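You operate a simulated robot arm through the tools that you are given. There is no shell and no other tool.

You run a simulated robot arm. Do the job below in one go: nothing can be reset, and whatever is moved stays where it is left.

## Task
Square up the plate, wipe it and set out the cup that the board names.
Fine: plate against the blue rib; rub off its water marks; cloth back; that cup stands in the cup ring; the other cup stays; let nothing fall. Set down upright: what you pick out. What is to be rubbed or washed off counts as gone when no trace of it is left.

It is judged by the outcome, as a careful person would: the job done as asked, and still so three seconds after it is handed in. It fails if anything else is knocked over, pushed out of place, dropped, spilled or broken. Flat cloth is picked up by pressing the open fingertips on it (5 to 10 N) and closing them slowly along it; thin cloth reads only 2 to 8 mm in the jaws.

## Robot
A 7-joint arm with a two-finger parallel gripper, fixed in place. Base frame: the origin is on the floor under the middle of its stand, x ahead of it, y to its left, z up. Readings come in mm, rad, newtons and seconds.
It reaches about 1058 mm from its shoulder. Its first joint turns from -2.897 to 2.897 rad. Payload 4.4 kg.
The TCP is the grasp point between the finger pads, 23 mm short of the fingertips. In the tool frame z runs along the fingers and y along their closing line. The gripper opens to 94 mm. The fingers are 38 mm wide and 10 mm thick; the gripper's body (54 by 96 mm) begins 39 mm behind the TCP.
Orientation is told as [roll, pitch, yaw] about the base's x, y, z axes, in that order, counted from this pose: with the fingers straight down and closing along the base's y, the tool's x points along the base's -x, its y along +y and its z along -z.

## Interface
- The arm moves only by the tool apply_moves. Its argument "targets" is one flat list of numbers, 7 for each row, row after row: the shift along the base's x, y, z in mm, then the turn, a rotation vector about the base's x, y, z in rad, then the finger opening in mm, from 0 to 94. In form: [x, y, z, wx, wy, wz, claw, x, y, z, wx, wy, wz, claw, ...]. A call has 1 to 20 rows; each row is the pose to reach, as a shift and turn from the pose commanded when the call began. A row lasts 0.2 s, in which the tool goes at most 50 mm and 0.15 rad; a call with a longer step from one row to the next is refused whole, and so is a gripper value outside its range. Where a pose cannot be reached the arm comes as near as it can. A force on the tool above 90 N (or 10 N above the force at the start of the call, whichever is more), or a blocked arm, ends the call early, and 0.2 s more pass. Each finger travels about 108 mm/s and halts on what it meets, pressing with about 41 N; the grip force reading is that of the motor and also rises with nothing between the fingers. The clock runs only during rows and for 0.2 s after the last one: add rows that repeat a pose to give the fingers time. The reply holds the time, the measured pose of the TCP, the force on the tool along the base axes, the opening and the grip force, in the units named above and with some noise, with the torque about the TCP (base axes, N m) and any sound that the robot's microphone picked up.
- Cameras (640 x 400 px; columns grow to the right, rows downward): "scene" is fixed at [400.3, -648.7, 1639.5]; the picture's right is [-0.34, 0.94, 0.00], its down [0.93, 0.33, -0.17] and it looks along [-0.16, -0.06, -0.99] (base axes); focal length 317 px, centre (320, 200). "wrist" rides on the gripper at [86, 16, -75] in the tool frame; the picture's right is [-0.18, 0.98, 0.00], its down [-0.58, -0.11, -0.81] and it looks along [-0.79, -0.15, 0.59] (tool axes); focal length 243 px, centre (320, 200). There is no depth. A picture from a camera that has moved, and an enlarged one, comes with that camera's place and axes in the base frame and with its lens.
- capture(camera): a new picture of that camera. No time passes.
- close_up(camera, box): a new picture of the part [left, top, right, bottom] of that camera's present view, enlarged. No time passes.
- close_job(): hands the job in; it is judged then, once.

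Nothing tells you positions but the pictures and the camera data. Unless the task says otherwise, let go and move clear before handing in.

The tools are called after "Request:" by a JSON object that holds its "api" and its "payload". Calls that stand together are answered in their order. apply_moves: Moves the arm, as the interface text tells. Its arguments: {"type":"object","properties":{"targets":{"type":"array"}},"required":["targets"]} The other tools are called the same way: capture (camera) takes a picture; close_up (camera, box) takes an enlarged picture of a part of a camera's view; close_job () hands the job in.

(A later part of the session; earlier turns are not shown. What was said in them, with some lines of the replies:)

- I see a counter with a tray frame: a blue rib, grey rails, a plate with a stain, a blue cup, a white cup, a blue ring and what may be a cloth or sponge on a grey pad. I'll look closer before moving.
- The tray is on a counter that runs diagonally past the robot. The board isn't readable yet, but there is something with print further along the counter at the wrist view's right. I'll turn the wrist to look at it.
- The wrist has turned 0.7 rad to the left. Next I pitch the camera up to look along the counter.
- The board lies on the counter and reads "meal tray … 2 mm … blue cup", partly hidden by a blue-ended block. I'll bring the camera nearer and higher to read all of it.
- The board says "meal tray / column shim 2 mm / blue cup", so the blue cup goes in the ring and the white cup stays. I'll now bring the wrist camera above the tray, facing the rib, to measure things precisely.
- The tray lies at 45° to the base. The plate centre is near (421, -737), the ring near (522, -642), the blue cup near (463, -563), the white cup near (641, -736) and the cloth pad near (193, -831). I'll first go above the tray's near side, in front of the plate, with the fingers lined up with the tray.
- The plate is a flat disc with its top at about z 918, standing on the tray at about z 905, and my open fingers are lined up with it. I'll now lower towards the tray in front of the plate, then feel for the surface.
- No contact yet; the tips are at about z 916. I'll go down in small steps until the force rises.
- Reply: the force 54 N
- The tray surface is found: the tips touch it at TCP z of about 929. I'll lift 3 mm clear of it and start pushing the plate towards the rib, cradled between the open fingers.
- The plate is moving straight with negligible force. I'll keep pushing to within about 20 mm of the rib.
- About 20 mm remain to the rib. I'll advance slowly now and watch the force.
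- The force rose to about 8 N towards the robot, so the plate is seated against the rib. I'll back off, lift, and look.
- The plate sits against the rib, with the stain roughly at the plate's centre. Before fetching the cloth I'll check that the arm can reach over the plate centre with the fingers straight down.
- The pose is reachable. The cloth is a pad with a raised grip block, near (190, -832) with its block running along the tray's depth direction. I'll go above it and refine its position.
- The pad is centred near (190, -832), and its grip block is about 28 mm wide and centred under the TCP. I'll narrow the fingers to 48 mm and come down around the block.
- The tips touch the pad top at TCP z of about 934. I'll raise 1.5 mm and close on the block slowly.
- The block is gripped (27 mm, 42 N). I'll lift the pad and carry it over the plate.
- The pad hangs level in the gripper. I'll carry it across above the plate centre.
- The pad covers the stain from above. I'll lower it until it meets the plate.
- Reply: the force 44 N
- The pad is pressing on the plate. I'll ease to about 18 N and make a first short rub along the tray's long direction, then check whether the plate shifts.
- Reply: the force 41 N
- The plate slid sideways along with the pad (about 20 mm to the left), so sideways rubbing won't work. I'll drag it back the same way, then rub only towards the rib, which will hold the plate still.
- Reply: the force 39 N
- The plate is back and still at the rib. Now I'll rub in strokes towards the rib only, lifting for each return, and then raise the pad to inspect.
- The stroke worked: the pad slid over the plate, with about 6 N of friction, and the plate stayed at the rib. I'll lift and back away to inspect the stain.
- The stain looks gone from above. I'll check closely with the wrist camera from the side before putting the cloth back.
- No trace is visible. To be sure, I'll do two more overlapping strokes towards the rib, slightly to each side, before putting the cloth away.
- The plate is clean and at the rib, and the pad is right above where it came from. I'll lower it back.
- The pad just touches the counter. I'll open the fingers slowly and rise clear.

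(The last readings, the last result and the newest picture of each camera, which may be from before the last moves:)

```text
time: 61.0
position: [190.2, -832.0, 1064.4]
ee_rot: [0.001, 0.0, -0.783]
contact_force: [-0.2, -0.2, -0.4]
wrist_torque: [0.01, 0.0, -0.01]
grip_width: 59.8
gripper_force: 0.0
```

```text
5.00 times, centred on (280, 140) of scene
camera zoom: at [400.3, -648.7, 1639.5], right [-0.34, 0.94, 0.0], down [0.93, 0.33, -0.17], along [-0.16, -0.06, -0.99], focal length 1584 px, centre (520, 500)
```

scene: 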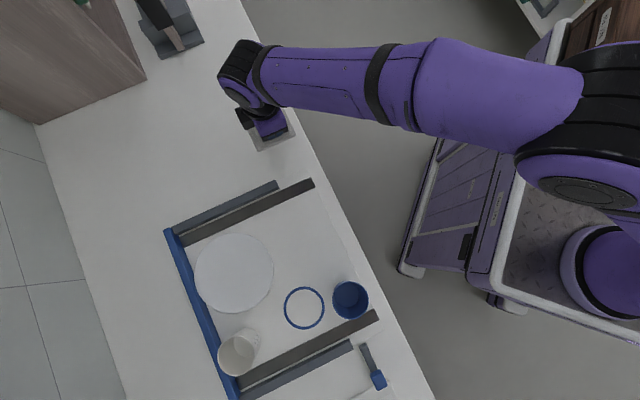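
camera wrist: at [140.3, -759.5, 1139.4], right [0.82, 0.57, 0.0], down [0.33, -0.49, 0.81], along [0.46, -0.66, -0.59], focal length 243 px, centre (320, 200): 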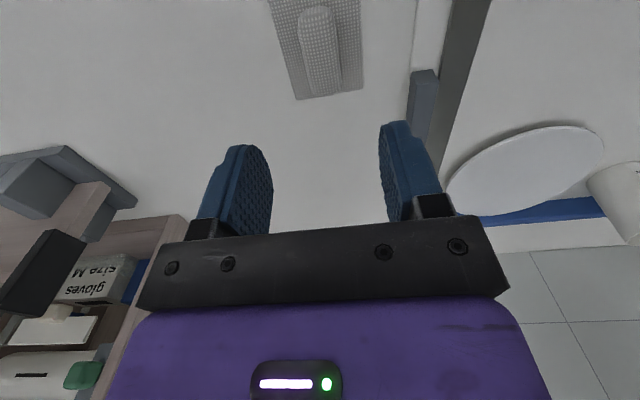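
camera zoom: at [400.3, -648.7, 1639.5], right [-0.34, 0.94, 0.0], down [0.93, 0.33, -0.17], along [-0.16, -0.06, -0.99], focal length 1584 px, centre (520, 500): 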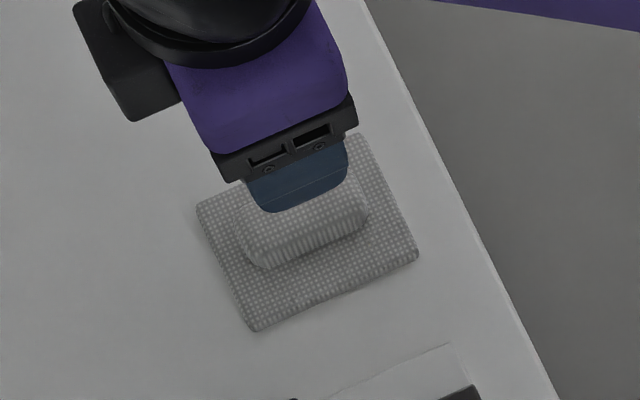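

The cloth is back where it was. Next I go to the blue cup, first hovering in front of it to measure its rim and base.

Request:
{"api": "apply_moves", "payload": {"targets": [21, 33, 16, 0, 0, 0, 80, 42, 66, 16, 0, 0, 0, 94, 64, 99, 16, 0, 0, 0, 94, 85, 132, 16, 0, 0, 0, 94, 106, 165, 16, 0, 0, 0, 94, 127, 197, 16, 0, 0, 0, 94, 149, 230, 16, 0, 0, 0, 94, 170, 263, 16, 0, 0, 0, 94, 191, 296, 16, 0, 0, 0, 94, 212.4, 329, 16, 0, 0, 0, 94]}}

Request:
{"api": "capture", "payload": {"camera": "wrist"}}

Request:
{"api": "close_up", "payload": {"camera": "wrist", "box": [230, 60, 440, 230]}}

Request:
{"api": "close_up", "payload": {"camera": "scene", "box": [270, 260, 400, 350]}}

```text
time: 63.2
position: [403.0, -503.9, 1079.7]
ee_rot: [-0.001, 0.001, -0.785]
contact_force: [-0.1, -0.1, -0.5]
wrist_torque: [0.08, -0.01, 0.01]
grip_width: 93.9
gripper_force: 0.1
```

```text
taken
camera wrist: at [352.1, -432.1, 1154.4], right [0.82, 0.57, 0.0], down [0.33, -0.49, 0.81], along [0.46, -0.66, -0.59], focal length 243 px, centre (320, 200)
```

wrist: 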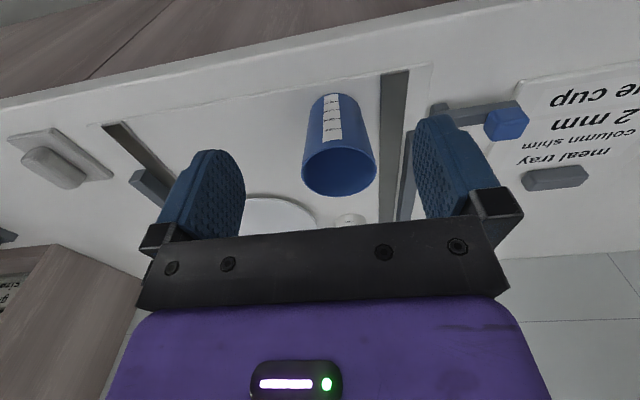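

```text
2.35 times, centred on (335, 145) of wrist
camera zoom: at [352.1, -432.1, 1154.4], right [0.82, 0.57, 0.0], down [0.33, -0.49, 0.81], along [0.46, -0.66, -0.59], focal length 571 px, centre (285, 329)
```

zoom: 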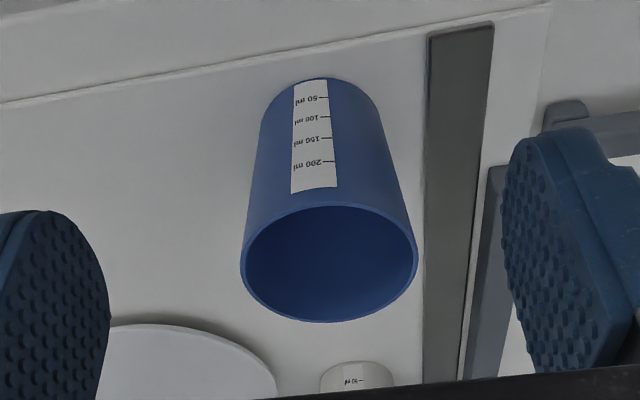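

```text
4.44 times, centred on (335, 305) of scene
camera zoom: at [400.3, -648.7, 1639.5], right [-0.34, 0.94, 0.0], down [0.93, 0.33, -0.17], along [-0.16, -0.06, -0.99], focal length 1408 px, centre (253, -267)
```

zoom: 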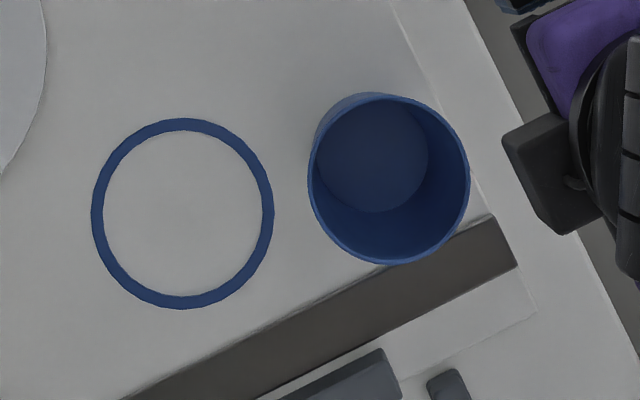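

The blue cup's axis is near (463, -563), with its rim at about z 995 and 72 mm across. The ring's centre is near (521, -642). I'll go above the cup with the fingers fully open.

Request:
{"api": "apply_moves", "payload": {"targets": [20, -20, 0, 0, 0, 0, 94, 40, -40, 0, 0, 0, 0, 94, 60.2, -59.8, 0, 0, 0, 0, 94, 60.2, -59.8, -20, 0, 0, 0, 94]}}

Request:
{"api": "capture", "payload": {"camera": "wrist"}}

Request:
{"api": "close_up", "payload": {"camera": "scene", "box": [270, 250, 400, 340]}}

```text
time: 64.2
position: [464.0, -563.7, 1061.2]
ee_rot: [-0.001, 0.0, -0.785]
contact_force: [0.0, 0.7, 0.2]
wrist_torque: [-0.02, -0.01, -0.01]
grip_width: 94.0
gripper_force: 0.0
```

```text
taken
camera wrist: at [414.0, -491.2, 1135.8], right [0.82, 0.57, 0.0], down [0.34, -0.49, 0.81], along [0.46, -0.66, -0.59], focal length 243 px, centre (320, 200)
```

wrist: 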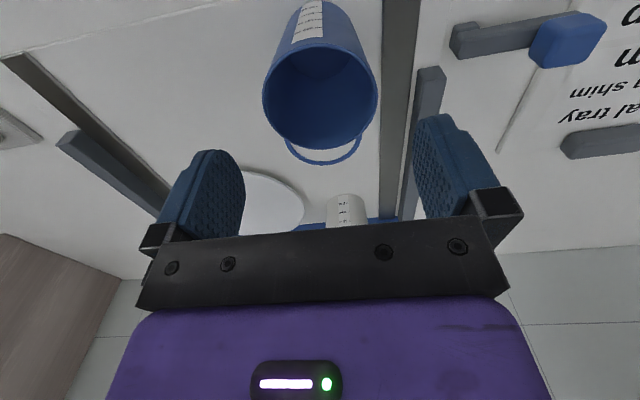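

```text
4.44 times, centred on (335, 295) of scene
camera zoom: at [400.3, -648.7, 1639.5], right [-0.34, 0.94, 0.0], down [0.93, 0.33, -0.17], along [-0.16, -0.06, -0.99], focal length 1408 px, centre (253, -222)
```

zoom: 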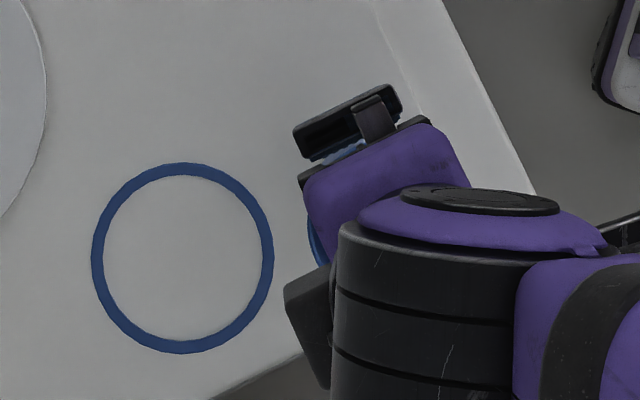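

The cup is centred between the fingers to within about 3 mm. I'll go down around it.

Request:
{"api": "apply_moves", "payload": {"targets": [1.4, -1.4, -15, 0, 0, 0, 94, 1.4, -1.4, -35, 0, 0, 0, 94, 1.4, -1.4, -55, 0, 0, 0, 94, 1.4, -1.4, -72, 0, 0, 0, 94]}}

Request:
{"api": "capture", "payload": {"camera": "wrist"}}

```text
time: 65.2
position: [465.3, -563.7, 989.9]
ee_rot: [0.001, -0.001, -0.783]
contact_force: [0.7, 0.1, 0.6]
wrist_torque: [-0.03, 0.01, -0.02]
grip_width: 93.9
gripper_force: 0.1
```

```text
taken
camera wrist: at [415.3, -491.4, 1063.9], right [0.82, 0.57, 0.0], down [0.34, -0.49, 0.81], along [0.46, -0.66, -0.59], focal length 243 px, centre (320, 200)
```

wrist: 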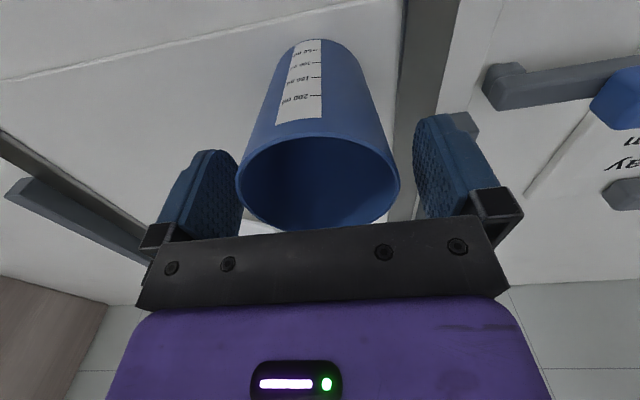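

Request:
{"api": "apply_moves", "payload": {"targets": [0, 0, -10, 0, 0, 0, 94, 0, 0, -18, 0, 0, 0, 94, 0, 0, -24, 0, 0, 0, 94]}}

Request:
{"api": "capture", "payload": {"camera": "wrist"}}

```text
time: 66.0
position: [464.6, -564.9, 964.6]
ee_rot: [-0.002, 0.0, -0.784]
contact_force: [-0.1, -0.1, -1.1]
wrist_torque: [0.02, 0.02, 0.03]
grip_width: 94.0
gripper_force: 0.0
```

```text
taken
camera wrist: at [415.1, -491.6, 1040.0], right [0.82, 0.57, 0.0], down [0.34, -0.49, 0.81], along [0.46, -0.66, -0.59], focal length 243 px, centre (320, 200)
```

wrist: 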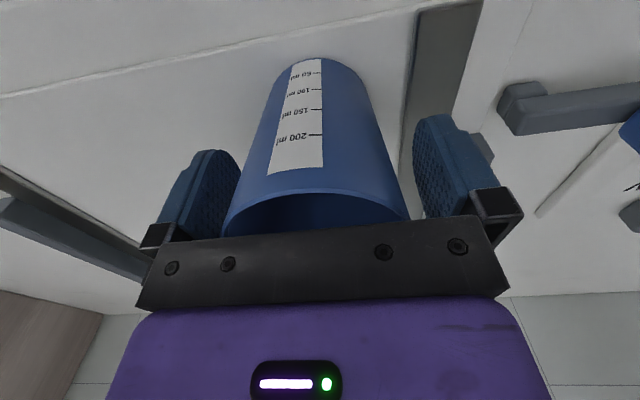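

The fingers straddle the upper part of the cup with no contact. I'll close slowly on it.

Request:
{"api": "apply_moves", "payload": {"targets": [0, 0, 0, 0, 0, 0, 86, 0, 0, 0, 0, 0, 0, 80, 0, 0, 0, 0, 0, 0, 76, 0, 0, 0, 0, 0, 0, 73, 0, 0, 0, 0, 0, 0, 70, 0, 0, 0, 0, 0, 0, 67, 0, 0, 0, 0, 0, 0, 64, 0, 0, 0, 0, 0, 0, 60, 0, 0, 0, 0, 0, 0, 55, 0, 0, 0, 0, 0, 0, 55]}}

Request:
{"api": "capture", "payload": {"camera": "wrist"}}

```text
time: 68.2
position: [464.5, -562.7, 964.8]
ee_rot: [0.001, 0.0, -0.782]
contact_force: [-0.3, 0.6, 1.1]
wrist_torque: [-0.02, -0.01, -0.02]
grip_width: 69.4
gripper_force: 41.2
```

```text
taken
camera wrist: at [415.0, -491.7, 1039.9], right [0.82, 0.57, 0.0], down [0.34, -0.49, 0.81], along [0.46, -0.66, -0.59], focal length 243 px, centre (320, 200)
```

wrist: 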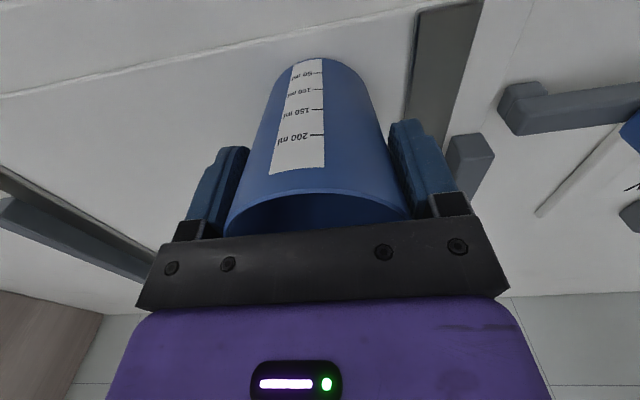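

The cup is held (69 mm, 41 N). I'll lift it gently and check that it comes up upright.

Request:
{"api": "apply_moves", "payload": {"targets": [0, 0, 3, 0, 0, 0, 55, 0, 0, 8, 0, 0, 0, 55, 0, 0, 18, 0, 0, 0, 55, 0, 0, 30, 0, 0, 0, 55, 0, 0, 40, 0, 0, 0, 55]}}

Request:
{"api": "capture", "payload": {"camera": "wrist"}}

Request:
{"api": "capture", "payload": {"camera": "scene"}}

```text
time: 69.4
position: [465.0, -564.4, 1005.0]
ee_rot: [0.0, -0.001, -0.783]
contact_force: [-0.6, -0.2, -0.9]
wrist_torque: [-0.01, 0.01, 0.0]
grip_width: 69.3
gripper_force: 41.4
```

```text
taken
camera wrist: at [414.1, -492.7, 1079.4], right [0.82, 0.57, 0.0], down [0.34, -0.49, 0.81], along [0.46, -0.66, -0.59], focal length 243 px, centre (320, 200)
```

wrist: 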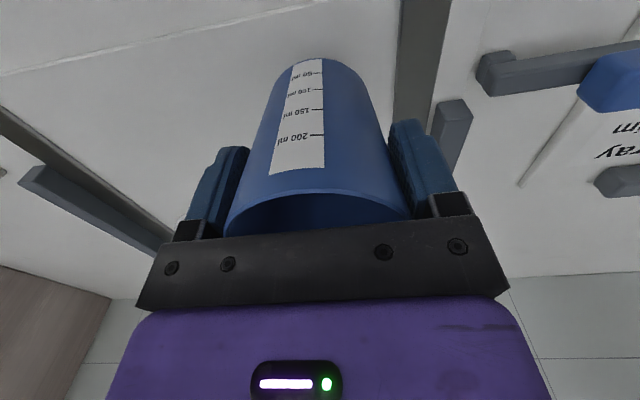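

```text
taken
```

scene: 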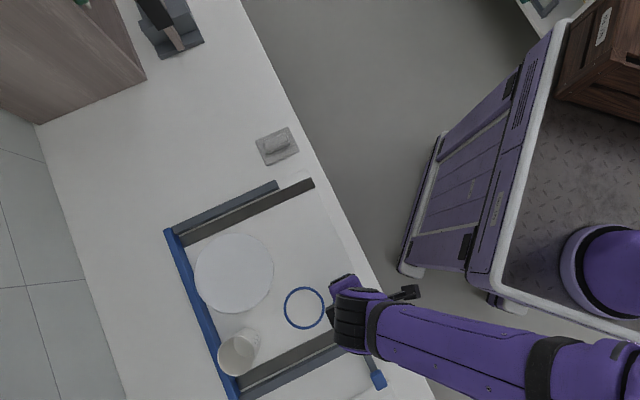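

The cup is lifted and upright. I'll carry it over the ring.

Request:
{"api": "apply_moves", "payload": {"targets": [12, -16, 0, 0, 0, 0, 55, 24, -32, 0, 0, 0, 0, 55, 36, -48, 0, 0, 0, 0, 55, 48, -64, 0, 0, 0, 0, 55, 57.8, -78.5, 0, 0, 0, 0, 55]}}

Request:
{"api": "capture", "payload": {"camera": "wrist"}}

Request:
{"api": "close_up", "payload": {"camera": "wrist", "box": [200, 0, 440, 150]}}

Request:
{"api": "close_up", "payload": {"camera": "scene", "box": [250, 250, 380, 340]}}

```text
time: 70.6
position: [522.1, -643.1, 1004.8]
ee_rot: [-0.001, 0.0, -0.783]
contact_force: [0.4, 1.2, -0.3]
wrist_torque: [-0.02, -0.03, 0.03]
grip_width: 69.5
gripper_force: 41.8
```

```text
taken
camera wrist: at [471.9, -571.0, 1079.1], right [0.82, 0.57, 0.0], down [0.33, -0.49, 0.81], along [0.46, -0.66, -0.59], focal length 243 px, centre (320, 200)
```

wrist: 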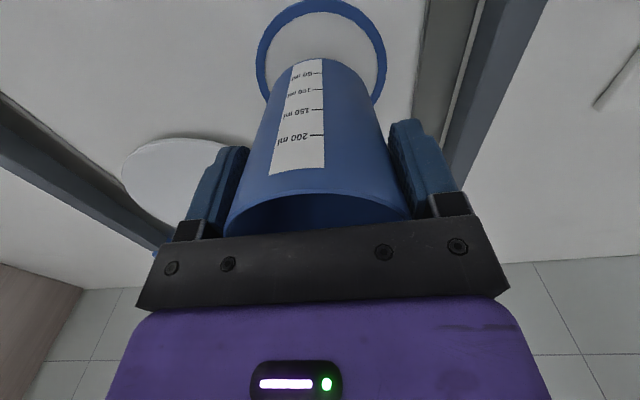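

```text
2.67 times, centred on (320, 75) of wrist
camera zoom: at [471.9, -571.0, 1079.1], right [0.82, 0.57, 0.0], down [0.33, -0.49, 0.81], along [0.46, -0.66, -0.59], focal length 647 px, centre (320, 533)
```

zoom: 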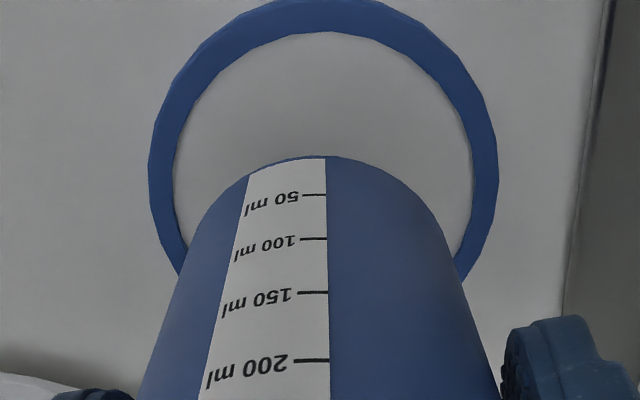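

```text
4.44 times, centred on (315, 295) of scene
camera zoom: at [400.3, -648.7, 1639.5], right [-0.34, 0.94, 0.0], down [0.93, 0.33, -0.17], along [-0.16, -0.06, -0.99], focal length 1408 px, centre (342, -222)
```

zoom: 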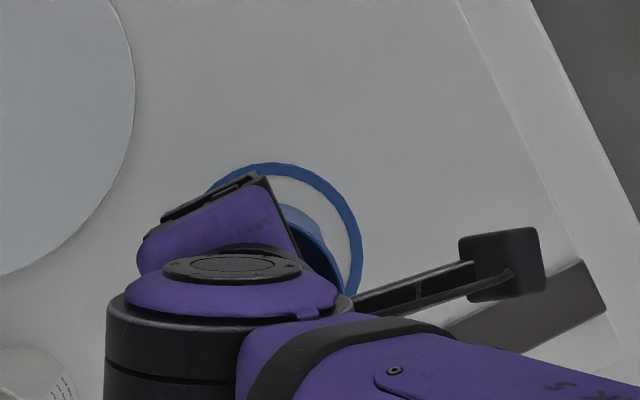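

The cup's base is centred over the ring to within about 2 mm. I'll lower it onto the tray.

Request:
{"api": "apply_moves", "payload": {"targets": [0, 0, -10, 0, 0, 0, 55, 0, 0, -20, 0, 0, 0, 55, 0, 0, -28, 0, 0, 0, 55, 0, 0, -34, 0, 0, 0, 55, 0, 0, -37, 0, 0, 0, 55]}}

Request:
{"api": "close_up", "payload": {"camera": "wrist", "box": [200, 0, 440, 150]}}

```text
time: 71.8
position: [521.7, -644.3, 967.7]
ee_rot: [0.001, 0.0, -0.783]
contact_force: [-0.3, -0.7, -1.0]
wrist_torque: [0.03, 0.02, -0.02]
grip_width: 69.0
gripper_force: 40.4
```

```text
2.67 times, centred on (320, 75) of wrist
camera zoom: at [471.7, -571.3, 1042.1], right [0.82, 0.57, 0.0], down [0.34, -0.49, 0.81], along [0.46, -0.66, -0.59], focal length 647 px, centre (320, 533)
```

zoom: 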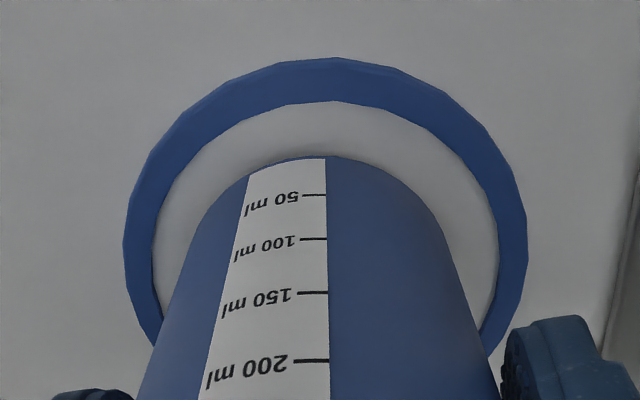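

I'll correct by about 2.5 mm to centre it in the ring, then set it down.

Request:
{"api": "apply_moves", "payload": {"targets": [2.5, -0.4, 0, 0, 0, 0, 55, 2.5, -0.4, -1, 0, 0, 0, 55, 2.5, -0.4, -2, 0, 0, 0, 55]}}

Request:
{"api": "apply_moves", "payload": {"targets": [0, 0, -0.5, 0, 0, 0, 55, 0, 0, -1, 0, 0, 0, 55]}}

```text
time: 72.6
position: [524.0, -645.6, 965.4]
ee_rot: [0.001, 0.0, -0.784]
contact_force: [0.3, -0.2, -0.9]
wrist_torque: [0.0, -0.01, 0.0]
grip_width: 69.4
gripper_force: 40.8
```

```text
time: 73.2
position: [525.2, -644.5, 965.2]
ee_rot: [0.001, -0.001, -0.785]
contact_force: [1.2, -0.5, 5.4]
wrist_torque: [0.06, -0.11, -0.02]
grip_width: 69.4
gripper_force: 41.4
```

The cup stands on the tray. I'll open slowly and rise straight up.

Request:
{"api": "apply_moves", "payload": {"targets": [0, 0, 0.2, 0, 0, 0, 66, 0, 0, 0.2, 0, 0, 0, 69, 0, 0, 0.2, 0, 0, 0, 71, 0, 0, 0.2, 0, 0, 0, 74, 0, 0, 0.2, 0, 0, 0, 79, 0, 0, 0.2, 0, 0, 0, 86, 0, 0, 0.2, 0, 0, 0, 94, 0, 0, 0.2, 0, 0, 0, 94]}}

Request:
{"api": "capture", "payload": {"camera": "wrist"}}

```text
time: 75.0
position: [524.5, -644.2, 964.3]
ee_rot: [0.0, -0.002, -0.784]
contact_force: [-0.3, 0.8, -0.1]
wrist_torque: [0.0, 0.0, -0.04]
grip_width: 94.3
gripper_force: 0.1
```

```text
taken
camera wrist: at [474.7, -571.5, 1039.3], right [0.82, 0.57, 0.0], down [0.34, -0.49, 0.81], along [0.46, -0.66, -0.59], focal length 243 px, centre (320, 200)
```

wrist: 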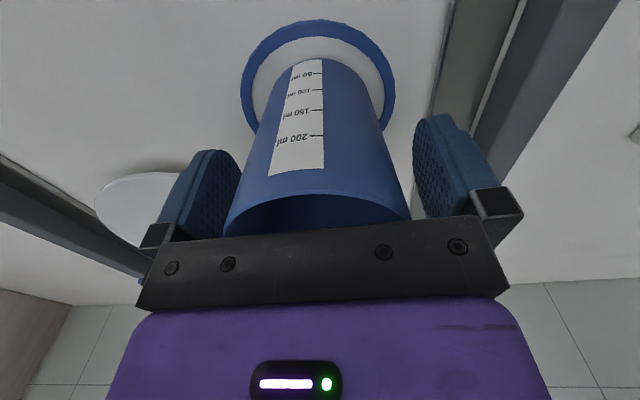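

The cup is free of the fingers and standing in the ring. I'll rise straight up and move back clear of the tray.

Request:
{"api": "apply_moves", "payload": {"targets": [0, 0, 10, 0, 0, 0, 94, 0, 0, 30, 0, 0, 0, 94, 0, 0, 55, 0, 0, 0, 94, 0, 0, 85, 0, 0, 0, 94, 0, 0, 120, 0, 0, 0, 94, 0, 0, 150, 0, 0, 0, 94]}}

Request:
{"api": "apply_moves", "payload": {"targets": [-30, 30, 10, 0, 0, 0, 94, -60, 60, 20, 0, 0, 0, 94, -90, 90, 30, 0, 0, 0, 94, -120, 120, 40, 0, 0, 0, 94, -150, 150, 50, 0, 0, 0, 94, -180, 180, 60, 0, 0, 0, 94, -210, 210, 70, 0, 0, 0, 94, -240, 240, 80, 0, 0, 0, 94]}}

Request:
{"api": "capture", "payload": {"camera": "scene"}}

Request:
{"api": "close_up", "payload": {"camera": "scene", "box": [160, 200, 400, 400]}}

Request:
{"api": "capture", "payload": {"camera": "wrist"}}

```text
time: 76.4
position: [525.5, -644.1, 1111.0]
ee_rot: [-0.002, 0.001, -0.784]
contact_force: [0.0, -0.3, -0.4]
wrist_torque: [0.02, 0.04, -0.02]
grip_width: 93.6
gripper_force: 0.1
```

```text
time: 78.2
position: [286.0, -403.9, 1194.8]
ee_rot: [0.0, 0.002, -0.783]
contact_force: [0.2, -1.2, 0.2]
wrist_torque: [0.05, 0.0, -0.03]
grip_width: 93.9
gripper_force: 0.0
```

```text
taken
```

scene: 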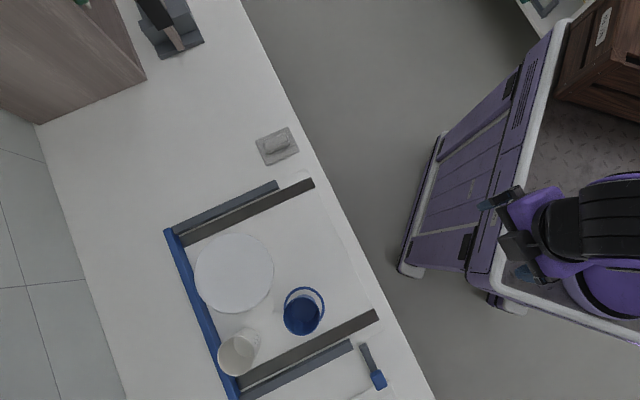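

```text
2.00 times, centred on (280, 300) of scene
camera zoom: at [400.3, -648.7, 1639.5], right [-0.34, 0.94, 0.0], down [0.93, 0.33, -0.17], along [-0.16, -0.06, -0.99], focal length 634 px, centre (400, 0)
```

zoom: 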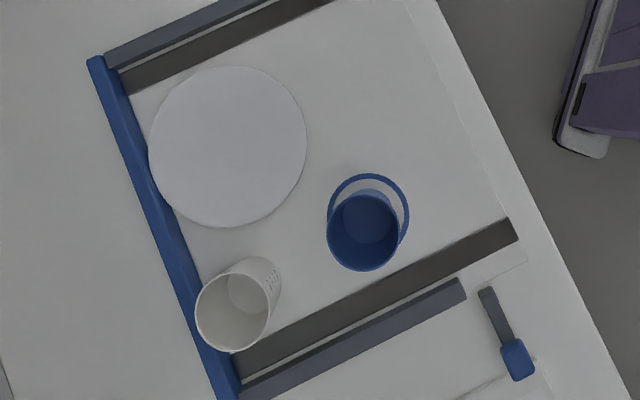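

```text
taken
camera wrist: at [235.5, -332.2, 1269.9], right [0.82, 0.57, 0.0], down [0.34, -0.49, 0.81], along [0.46, -0.66, -0.59], focal length 243 px, centre (320, 200)
```

wrist: 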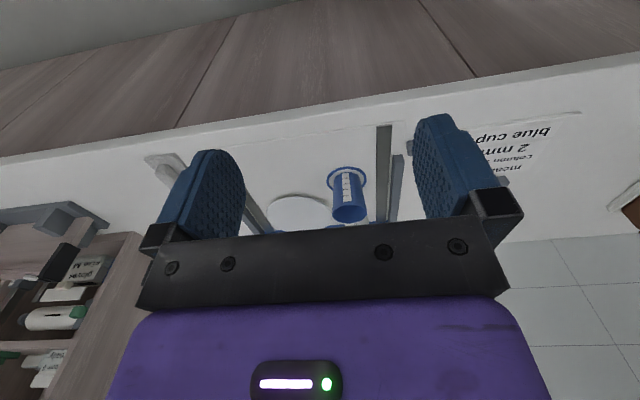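

Request:
{"api": "close_up", "payload": {"camera": "scene", "box": [180, 240, 250, 320]}}

Request:
{"api": "close_up", "payload": {"camera": "scene", "box": [260, 270, 350, 345]}}

Request:
{"api": "close_up", "payload": {"camera": "scene", "box": [220, 100, 340, 180]}}

Request:
{"api": "close_up", "payload": {"camera": "wrist", "box": [240, 120, 420, 240]}}

```text
5.00 times, centred on (215, 280) of scene
camera zoom: at [400.3, -648.7, 1639.5], right [-0.34, 0.94, 0.0], down [0.93, 0.33, -0.17], along [-0.16, -0.06, -0.99], focal length 1584 px, centre (845, -200)
```

zoom: 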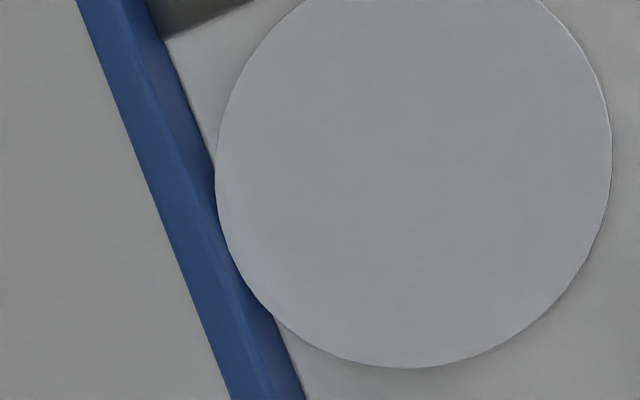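

```text
5.33 times, centred on (305, 308) of scene
camera zoom: at [400.3, -648.7, 1639.5], right [-0.34, 0.94, 0.0], down [0.93, 0.33, -0.17], along [-0.16, -0.06, -0.99], focal length 1689 px, centre (400, -373)
```

zoom: 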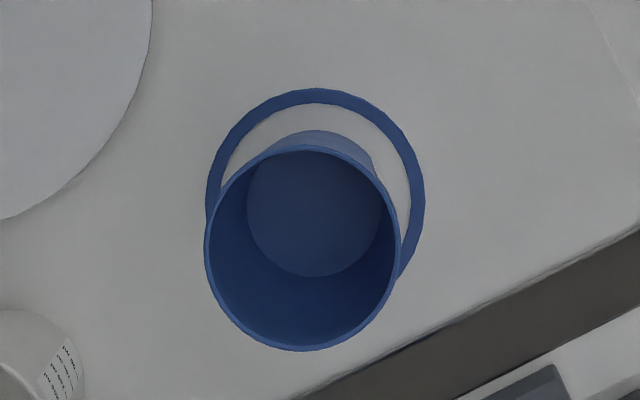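

```text
5.00 times, centred on (280, 140) of scene
camera zoom: at [400.3, -648.7, 1639.5], right [-0.34, 0.94, 0.0], down [0.93, 0.33, -0.17], along [-0.16, -0.06, -0.99], focal length 1584 px, centre (520, 500)
```

zoom: 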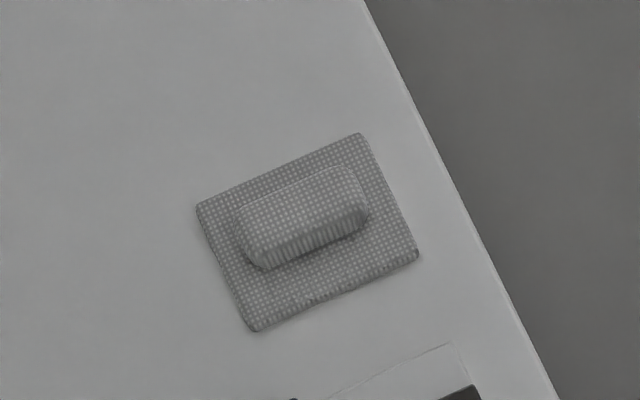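

```text
3.33 times, centred on (330, 180) of wrist
camera zoom: at [235.5, -332.2, 1269.9], right [0.82, 0.57, 0.0], down [0.34, -0.49, 0.81], along [0.46, -0.66, -0.59], focal length 809 px, centre (287, 267)
```

zoom: 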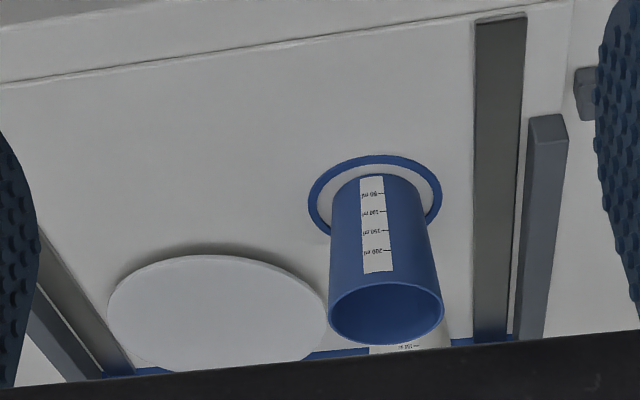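

Everything checks out in the pictures. The plate is clean and still at the spot where it contacted the rib. The cloth is within about 1.5 mm of where it was, the blue cup stands upright inside the ring, the white cup hasn't moved, and the arm is clear. I'm handing the job in.

Request:
{"api": "close_job", "payload": {}}

```text
The job is handed in.
```

The plate is squared up and wiped, the cloth is back, and the blue cup is set out. I've handed the job in, but no verdict came back with it.

- **Board:** it reads "meal tray / column shim 2 mm / blue cup", so I used the blue cup.
- **Plate:** it sits against the blue rib. I pushed until I felt it touch, at about 8 N.
- **Water marks:** they are gone, and zoomed views from both cameras show no trace. My first sideways rub dragged the plate about 20 mm along the rib. I dragged it back and then rubbed only towards the rib, which held it still.
- **Cloth:** it is back within about 1.5 mm of where it was.
- **Cups:** the blue cup stands upright inside the ring, a few millimetres off centre at most. I never touched the white cup.

Nothing fell or was knocked over, and the arm is clear of the tray.
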